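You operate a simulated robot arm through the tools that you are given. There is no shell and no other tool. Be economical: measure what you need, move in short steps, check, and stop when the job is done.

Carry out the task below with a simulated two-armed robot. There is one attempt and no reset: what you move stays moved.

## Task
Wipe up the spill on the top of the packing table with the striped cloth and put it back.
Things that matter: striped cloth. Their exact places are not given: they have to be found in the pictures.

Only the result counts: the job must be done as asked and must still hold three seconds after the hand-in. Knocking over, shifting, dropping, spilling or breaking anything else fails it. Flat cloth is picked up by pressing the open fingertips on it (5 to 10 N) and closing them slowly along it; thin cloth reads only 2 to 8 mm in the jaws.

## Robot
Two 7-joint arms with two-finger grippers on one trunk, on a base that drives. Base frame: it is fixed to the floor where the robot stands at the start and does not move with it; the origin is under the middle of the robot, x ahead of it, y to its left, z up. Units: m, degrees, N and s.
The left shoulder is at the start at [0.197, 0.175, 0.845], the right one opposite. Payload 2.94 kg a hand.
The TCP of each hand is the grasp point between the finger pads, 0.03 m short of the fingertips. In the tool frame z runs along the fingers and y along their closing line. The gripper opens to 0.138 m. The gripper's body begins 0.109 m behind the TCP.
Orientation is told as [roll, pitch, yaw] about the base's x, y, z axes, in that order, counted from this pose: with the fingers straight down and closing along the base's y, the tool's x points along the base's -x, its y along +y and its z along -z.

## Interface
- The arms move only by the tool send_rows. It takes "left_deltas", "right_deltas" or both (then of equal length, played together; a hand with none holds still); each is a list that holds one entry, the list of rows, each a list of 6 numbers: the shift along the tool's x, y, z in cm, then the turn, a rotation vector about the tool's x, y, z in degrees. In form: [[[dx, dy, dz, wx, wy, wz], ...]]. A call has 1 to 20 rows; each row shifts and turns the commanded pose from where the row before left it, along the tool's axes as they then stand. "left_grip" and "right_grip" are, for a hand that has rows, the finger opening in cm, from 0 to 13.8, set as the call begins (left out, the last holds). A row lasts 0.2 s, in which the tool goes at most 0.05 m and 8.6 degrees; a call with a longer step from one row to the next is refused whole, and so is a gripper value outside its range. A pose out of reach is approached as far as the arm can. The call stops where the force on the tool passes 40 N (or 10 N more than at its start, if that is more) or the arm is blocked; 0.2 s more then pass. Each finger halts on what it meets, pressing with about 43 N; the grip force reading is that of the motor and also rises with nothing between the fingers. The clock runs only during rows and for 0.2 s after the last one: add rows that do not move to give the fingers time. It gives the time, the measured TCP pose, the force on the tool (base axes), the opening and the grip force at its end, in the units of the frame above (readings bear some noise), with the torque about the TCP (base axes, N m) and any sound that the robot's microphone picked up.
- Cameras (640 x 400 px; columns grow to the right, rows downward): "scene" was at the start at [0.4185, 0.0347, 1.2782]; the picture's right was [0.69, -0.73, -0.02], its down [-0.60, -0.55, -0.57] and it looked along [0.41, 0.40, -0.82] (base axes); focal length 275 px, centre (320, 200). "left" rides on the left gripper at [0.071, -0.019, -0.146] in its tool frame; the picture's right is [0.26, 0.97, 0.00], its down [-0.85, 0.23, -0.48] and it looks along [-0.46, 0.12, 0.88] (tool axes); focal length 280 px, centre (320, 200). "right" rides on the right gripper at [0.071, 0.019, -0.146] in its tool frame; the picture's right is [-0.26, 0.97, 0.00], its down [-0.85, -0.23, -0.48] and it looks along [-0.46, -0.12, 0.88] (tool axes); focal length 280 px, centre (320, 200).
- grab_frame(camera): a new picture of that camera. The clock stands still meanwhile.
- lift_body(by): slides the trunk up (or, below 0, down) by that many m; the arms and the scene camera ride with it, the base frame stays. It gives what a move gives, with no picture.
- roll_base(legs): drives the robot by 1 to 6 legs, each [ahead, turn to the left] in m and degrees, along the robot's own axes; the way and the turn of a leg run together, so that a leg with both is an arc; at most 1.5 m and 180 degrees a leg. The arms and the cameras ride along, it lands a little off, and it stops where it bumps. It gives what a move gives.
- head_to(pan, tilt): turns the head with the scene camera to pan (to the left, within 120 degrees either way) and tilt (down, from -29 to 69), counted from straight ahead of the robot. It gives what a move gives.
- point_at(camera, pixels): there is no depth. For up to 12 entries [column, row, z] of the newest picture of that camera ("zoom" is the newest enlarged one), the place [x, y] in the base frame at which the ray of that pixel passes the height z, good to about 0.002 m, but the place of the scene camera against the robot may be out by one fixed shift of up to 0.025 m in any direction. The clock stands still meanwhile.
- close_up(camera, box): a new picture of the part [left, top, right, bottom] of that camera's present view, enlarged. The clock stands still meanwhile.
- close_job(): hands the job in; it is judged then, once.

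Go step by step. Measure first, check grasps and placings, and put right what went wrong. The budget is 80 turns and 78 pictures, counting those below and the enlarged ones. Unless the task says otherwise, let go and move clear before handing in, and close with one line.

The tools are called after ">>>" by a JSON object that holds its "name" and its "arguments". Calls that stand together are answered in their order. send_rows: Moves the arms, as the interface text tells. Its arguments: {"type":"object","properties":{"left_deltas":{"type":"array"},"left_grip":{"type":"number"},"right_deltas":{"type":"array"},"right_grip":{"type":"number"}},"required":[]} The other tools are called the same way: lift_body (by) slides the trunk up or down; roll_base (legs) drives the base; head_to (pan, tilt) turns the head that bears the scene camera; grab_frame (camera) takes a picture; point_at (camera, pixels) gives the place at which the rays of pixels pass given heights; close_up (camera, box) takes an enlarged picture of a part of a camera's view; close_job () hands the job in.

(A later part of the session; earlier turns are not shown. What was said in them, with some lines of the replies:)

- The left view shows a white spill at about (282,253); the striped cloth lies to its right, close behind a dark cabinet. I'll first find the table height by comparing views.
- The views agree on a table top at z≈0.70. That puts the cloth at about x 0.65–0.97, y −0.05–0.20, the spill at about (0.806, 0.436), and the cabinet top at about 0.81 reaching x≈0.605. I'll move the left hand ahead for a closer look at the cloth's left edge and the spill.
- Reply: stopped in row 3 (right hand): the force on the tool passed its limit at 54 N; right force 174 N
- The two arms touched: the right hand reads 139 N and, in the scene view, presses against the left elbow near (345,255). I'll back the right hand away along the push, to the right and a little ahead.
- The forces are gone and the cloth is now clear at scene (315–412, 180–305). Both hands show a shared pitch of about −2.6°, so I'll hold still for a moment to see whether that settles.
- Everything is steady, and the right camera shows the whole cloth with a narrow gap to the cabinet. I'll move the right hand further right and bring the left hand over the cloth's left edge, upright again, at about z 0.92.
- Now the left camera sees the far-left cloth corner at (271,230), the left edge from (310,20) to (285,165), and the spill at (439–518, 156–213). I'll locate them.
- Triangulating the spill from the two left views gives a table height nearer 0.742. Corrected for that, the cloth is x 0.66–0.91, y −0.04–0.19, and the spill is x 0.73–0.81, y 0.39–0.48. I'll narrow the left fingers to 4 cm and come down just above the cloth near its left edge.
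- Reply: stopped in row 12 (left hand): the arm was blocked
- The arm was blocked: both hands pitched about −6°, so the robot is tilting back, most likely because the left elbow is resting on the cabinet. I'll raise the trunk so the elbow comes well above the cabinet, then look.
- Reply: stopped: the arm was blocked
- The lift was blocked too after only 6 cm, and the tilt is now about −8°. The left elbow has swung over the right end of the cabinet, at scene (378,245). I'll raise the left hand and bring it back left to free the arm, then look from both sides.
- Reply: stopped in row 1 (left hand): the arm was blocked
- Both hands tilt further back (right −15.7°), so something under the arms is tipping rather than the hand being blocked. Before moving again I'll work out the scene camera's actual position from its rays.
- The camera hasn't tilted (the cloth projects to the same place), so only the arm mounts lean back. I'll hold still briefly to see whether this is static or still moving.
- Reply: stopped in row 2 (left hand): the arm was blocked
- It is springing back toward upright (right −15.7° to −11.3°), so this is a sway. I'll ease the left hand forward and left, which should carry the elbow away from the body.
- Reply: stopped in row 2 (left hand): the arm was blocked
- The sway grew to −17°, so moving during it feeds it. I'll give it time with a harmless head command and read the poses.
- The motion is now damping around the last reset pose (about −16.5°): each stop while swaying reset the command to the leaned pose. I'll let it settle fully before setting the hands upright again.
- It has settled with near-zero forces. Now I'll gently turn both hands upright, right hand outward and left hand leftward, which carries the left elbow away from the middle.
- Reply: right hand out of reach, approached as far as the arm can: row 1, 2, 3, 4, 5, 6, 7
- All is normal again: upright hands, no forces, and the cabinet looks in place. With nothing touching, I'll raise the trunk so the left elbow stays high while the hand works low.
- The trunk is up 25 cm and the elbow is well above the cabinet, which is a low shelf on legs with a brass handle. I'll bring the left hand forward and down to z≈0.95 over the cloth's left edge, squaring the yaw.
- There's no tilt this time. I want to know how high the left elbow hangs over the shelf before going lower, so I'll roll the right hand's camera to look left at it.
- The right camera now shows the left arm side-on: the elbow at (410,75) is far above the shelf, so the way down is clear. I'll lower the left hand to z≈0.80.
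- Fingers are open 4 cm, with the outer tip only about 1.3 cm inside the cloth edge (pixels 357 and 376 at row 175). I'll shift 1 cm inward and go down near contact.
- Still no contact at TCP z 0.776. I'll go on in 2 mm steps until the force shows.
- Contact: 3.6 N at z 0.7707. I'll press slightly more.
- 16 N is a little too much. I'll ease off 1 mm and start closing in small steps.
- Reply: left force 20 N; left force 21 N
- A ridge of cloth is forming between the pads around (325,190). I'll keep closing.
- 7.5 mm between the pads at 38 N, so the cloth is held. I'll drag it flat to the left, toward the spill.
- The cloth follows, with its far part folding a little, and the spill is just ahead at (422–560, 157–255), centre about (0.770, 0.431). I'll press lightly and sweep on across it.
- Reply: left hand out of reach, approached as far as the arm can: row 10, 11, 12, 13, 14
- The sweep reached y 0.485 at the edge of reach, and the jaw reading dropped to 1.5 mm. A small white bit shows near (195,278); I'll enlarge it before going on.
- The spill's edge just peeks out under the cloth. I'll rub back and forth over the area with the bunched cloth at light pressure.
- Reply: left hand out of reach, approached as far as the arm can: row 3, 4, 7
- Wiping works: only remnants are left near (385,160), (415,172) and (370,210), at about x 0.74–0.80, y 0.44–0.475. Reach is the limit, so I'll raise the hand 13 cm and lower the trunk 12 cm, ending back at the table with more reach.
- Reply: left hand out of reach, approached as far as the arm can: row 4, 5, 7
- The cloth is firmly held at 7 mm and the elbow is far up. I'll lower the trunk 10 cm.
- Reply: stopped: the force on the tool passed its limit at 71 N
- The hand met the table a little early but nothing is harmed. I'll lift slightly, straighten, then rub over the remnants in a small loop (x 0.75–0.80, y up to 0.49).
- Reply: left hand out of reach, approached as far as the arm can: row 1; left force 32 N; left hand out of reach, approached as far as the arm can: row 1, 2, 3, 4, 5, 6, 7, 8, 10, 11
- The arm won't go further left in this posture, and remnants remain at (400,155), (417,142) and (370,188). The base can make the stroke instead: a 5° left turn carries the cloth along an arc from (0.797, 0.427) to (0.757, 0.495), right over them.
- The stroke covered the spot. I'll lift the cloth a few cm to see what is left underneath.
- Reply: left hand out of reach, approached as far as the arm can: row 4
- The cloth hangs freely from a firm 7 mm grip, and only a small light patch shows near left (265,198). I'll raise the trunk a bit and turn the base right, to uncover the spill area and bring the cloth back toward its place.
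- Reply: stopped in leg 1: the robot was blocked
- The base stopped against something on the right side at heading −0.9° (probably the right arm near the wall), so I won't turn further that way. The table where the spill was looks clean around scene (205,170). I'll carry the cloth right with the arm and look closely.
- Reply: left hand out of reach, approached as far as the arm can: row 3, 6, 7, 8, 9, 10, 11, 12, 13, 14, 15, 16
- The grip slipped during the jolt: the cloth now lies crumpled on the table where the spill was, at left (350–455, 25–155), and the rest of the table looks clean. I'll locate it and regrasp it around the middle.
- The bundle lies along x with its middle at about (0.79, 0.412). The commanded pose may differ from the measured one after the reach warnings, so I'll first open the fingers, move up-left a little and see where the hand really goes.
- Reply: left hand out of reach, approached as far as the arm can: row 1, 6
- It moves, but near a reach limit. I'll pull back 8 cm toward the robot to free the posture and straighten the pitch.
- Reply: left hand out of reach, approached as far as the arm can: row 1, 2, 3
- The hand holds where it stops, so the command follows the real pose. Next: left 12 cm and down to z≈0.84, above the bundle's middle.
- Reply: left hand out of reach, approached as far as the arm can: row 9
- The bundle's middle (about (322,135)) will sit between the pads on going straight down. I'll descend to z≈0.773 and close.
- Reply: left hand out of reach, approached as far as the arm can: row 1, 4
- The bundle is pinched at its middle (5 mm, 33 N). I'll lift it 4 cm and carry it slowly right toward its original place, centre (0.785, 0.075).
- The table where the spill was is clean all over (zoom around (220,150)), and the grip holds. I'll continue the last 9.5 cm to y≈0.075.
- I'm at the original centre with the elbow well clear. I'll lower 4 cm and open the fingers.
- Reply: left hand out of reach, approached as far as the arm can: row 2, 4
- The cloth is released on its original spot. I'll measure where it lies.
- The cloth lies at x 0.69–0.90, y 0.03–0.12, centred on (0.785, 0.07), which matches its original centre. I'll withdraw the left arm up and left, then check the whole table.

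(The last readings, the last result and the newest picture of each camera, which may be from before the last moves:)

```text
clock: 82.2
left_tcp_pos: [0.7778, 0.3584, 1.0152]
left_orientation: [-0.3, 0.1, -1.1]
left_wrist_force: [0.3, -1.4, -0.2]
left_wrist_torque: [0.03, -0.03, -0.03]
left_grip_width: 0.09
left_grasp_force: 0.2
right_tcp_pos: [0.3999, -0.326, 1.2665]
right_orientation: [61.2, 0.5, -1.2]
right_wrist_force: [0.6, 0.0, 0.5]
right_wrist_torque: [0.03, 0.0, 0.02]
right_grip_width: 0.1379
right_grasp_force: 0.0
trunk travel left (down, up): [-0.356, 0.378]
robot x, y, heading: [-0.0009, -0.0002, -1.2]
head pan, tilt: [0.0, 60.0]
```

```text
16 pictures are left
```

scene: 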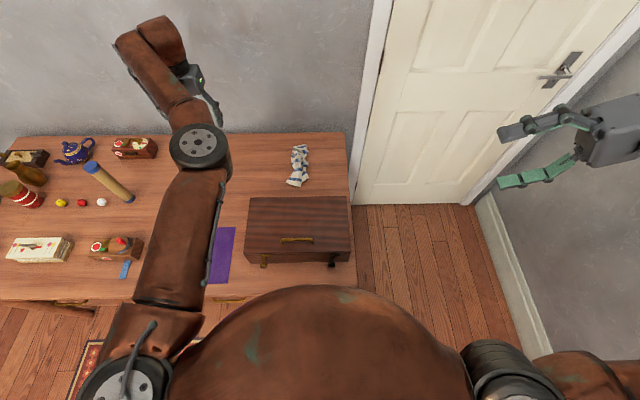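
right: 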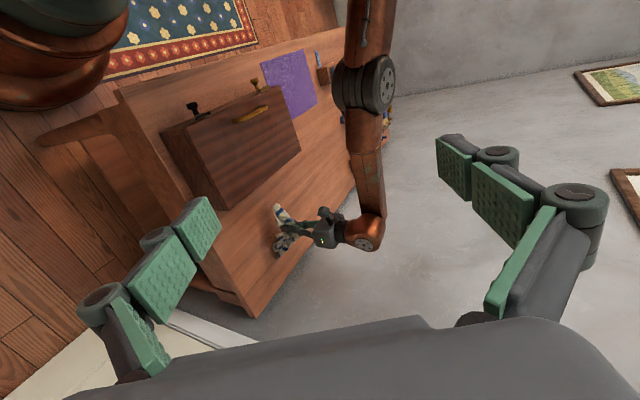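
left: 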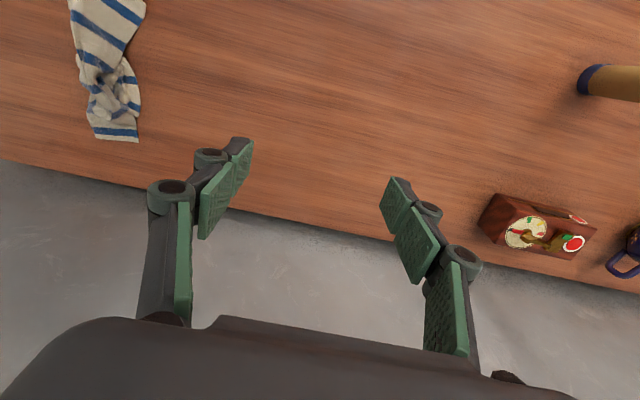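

The spill is gone, and the other items stand where they did. As a last check I'll compare the suitcase's position with my estimate from before the early arm contact (far-right top corner about (0.585, −0.128) at z 0.835).

>>> {"name": "point_at", "arguments": {"camera": "scene", "pixels": [[350, 197, 0.835], [250, 198, 0.835], [298, 165, 0.75]]}}

>>> {"name": "close_up", "arguments": {"camera": "scene", "box": [200, 120, 380, 290]}}

```text
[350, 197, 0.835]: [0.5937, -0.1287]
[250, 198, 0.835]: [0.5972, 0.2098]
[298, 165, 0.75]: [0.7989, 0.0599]
```

```text
2.35 times, centred on (290, 205) of scene
```

zoom: 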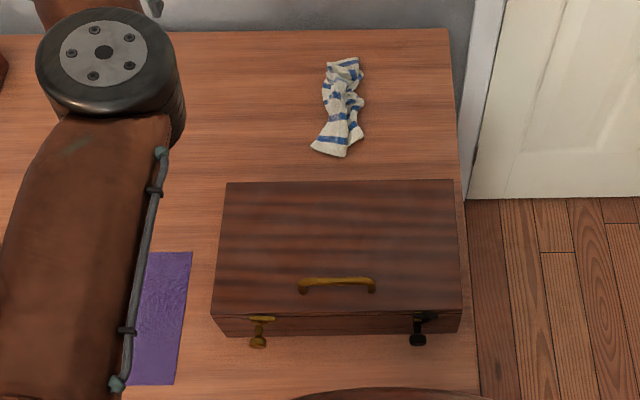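

The suitcase matches its earlier position to within about 1 cm, which is within my estimating error. The spill is gone and the cloth lies centred on its original place, released and with the arms clear, so I'm handing in.

>>> {"name": "close_job", "arguments": {}}

```text
The job is handed in.
```

I wiped up the spill and put the striped cloth back centred on its original spot, but it is lying bunched rather than flat, because it slipped from the grip once and I carried it back as a bundle.
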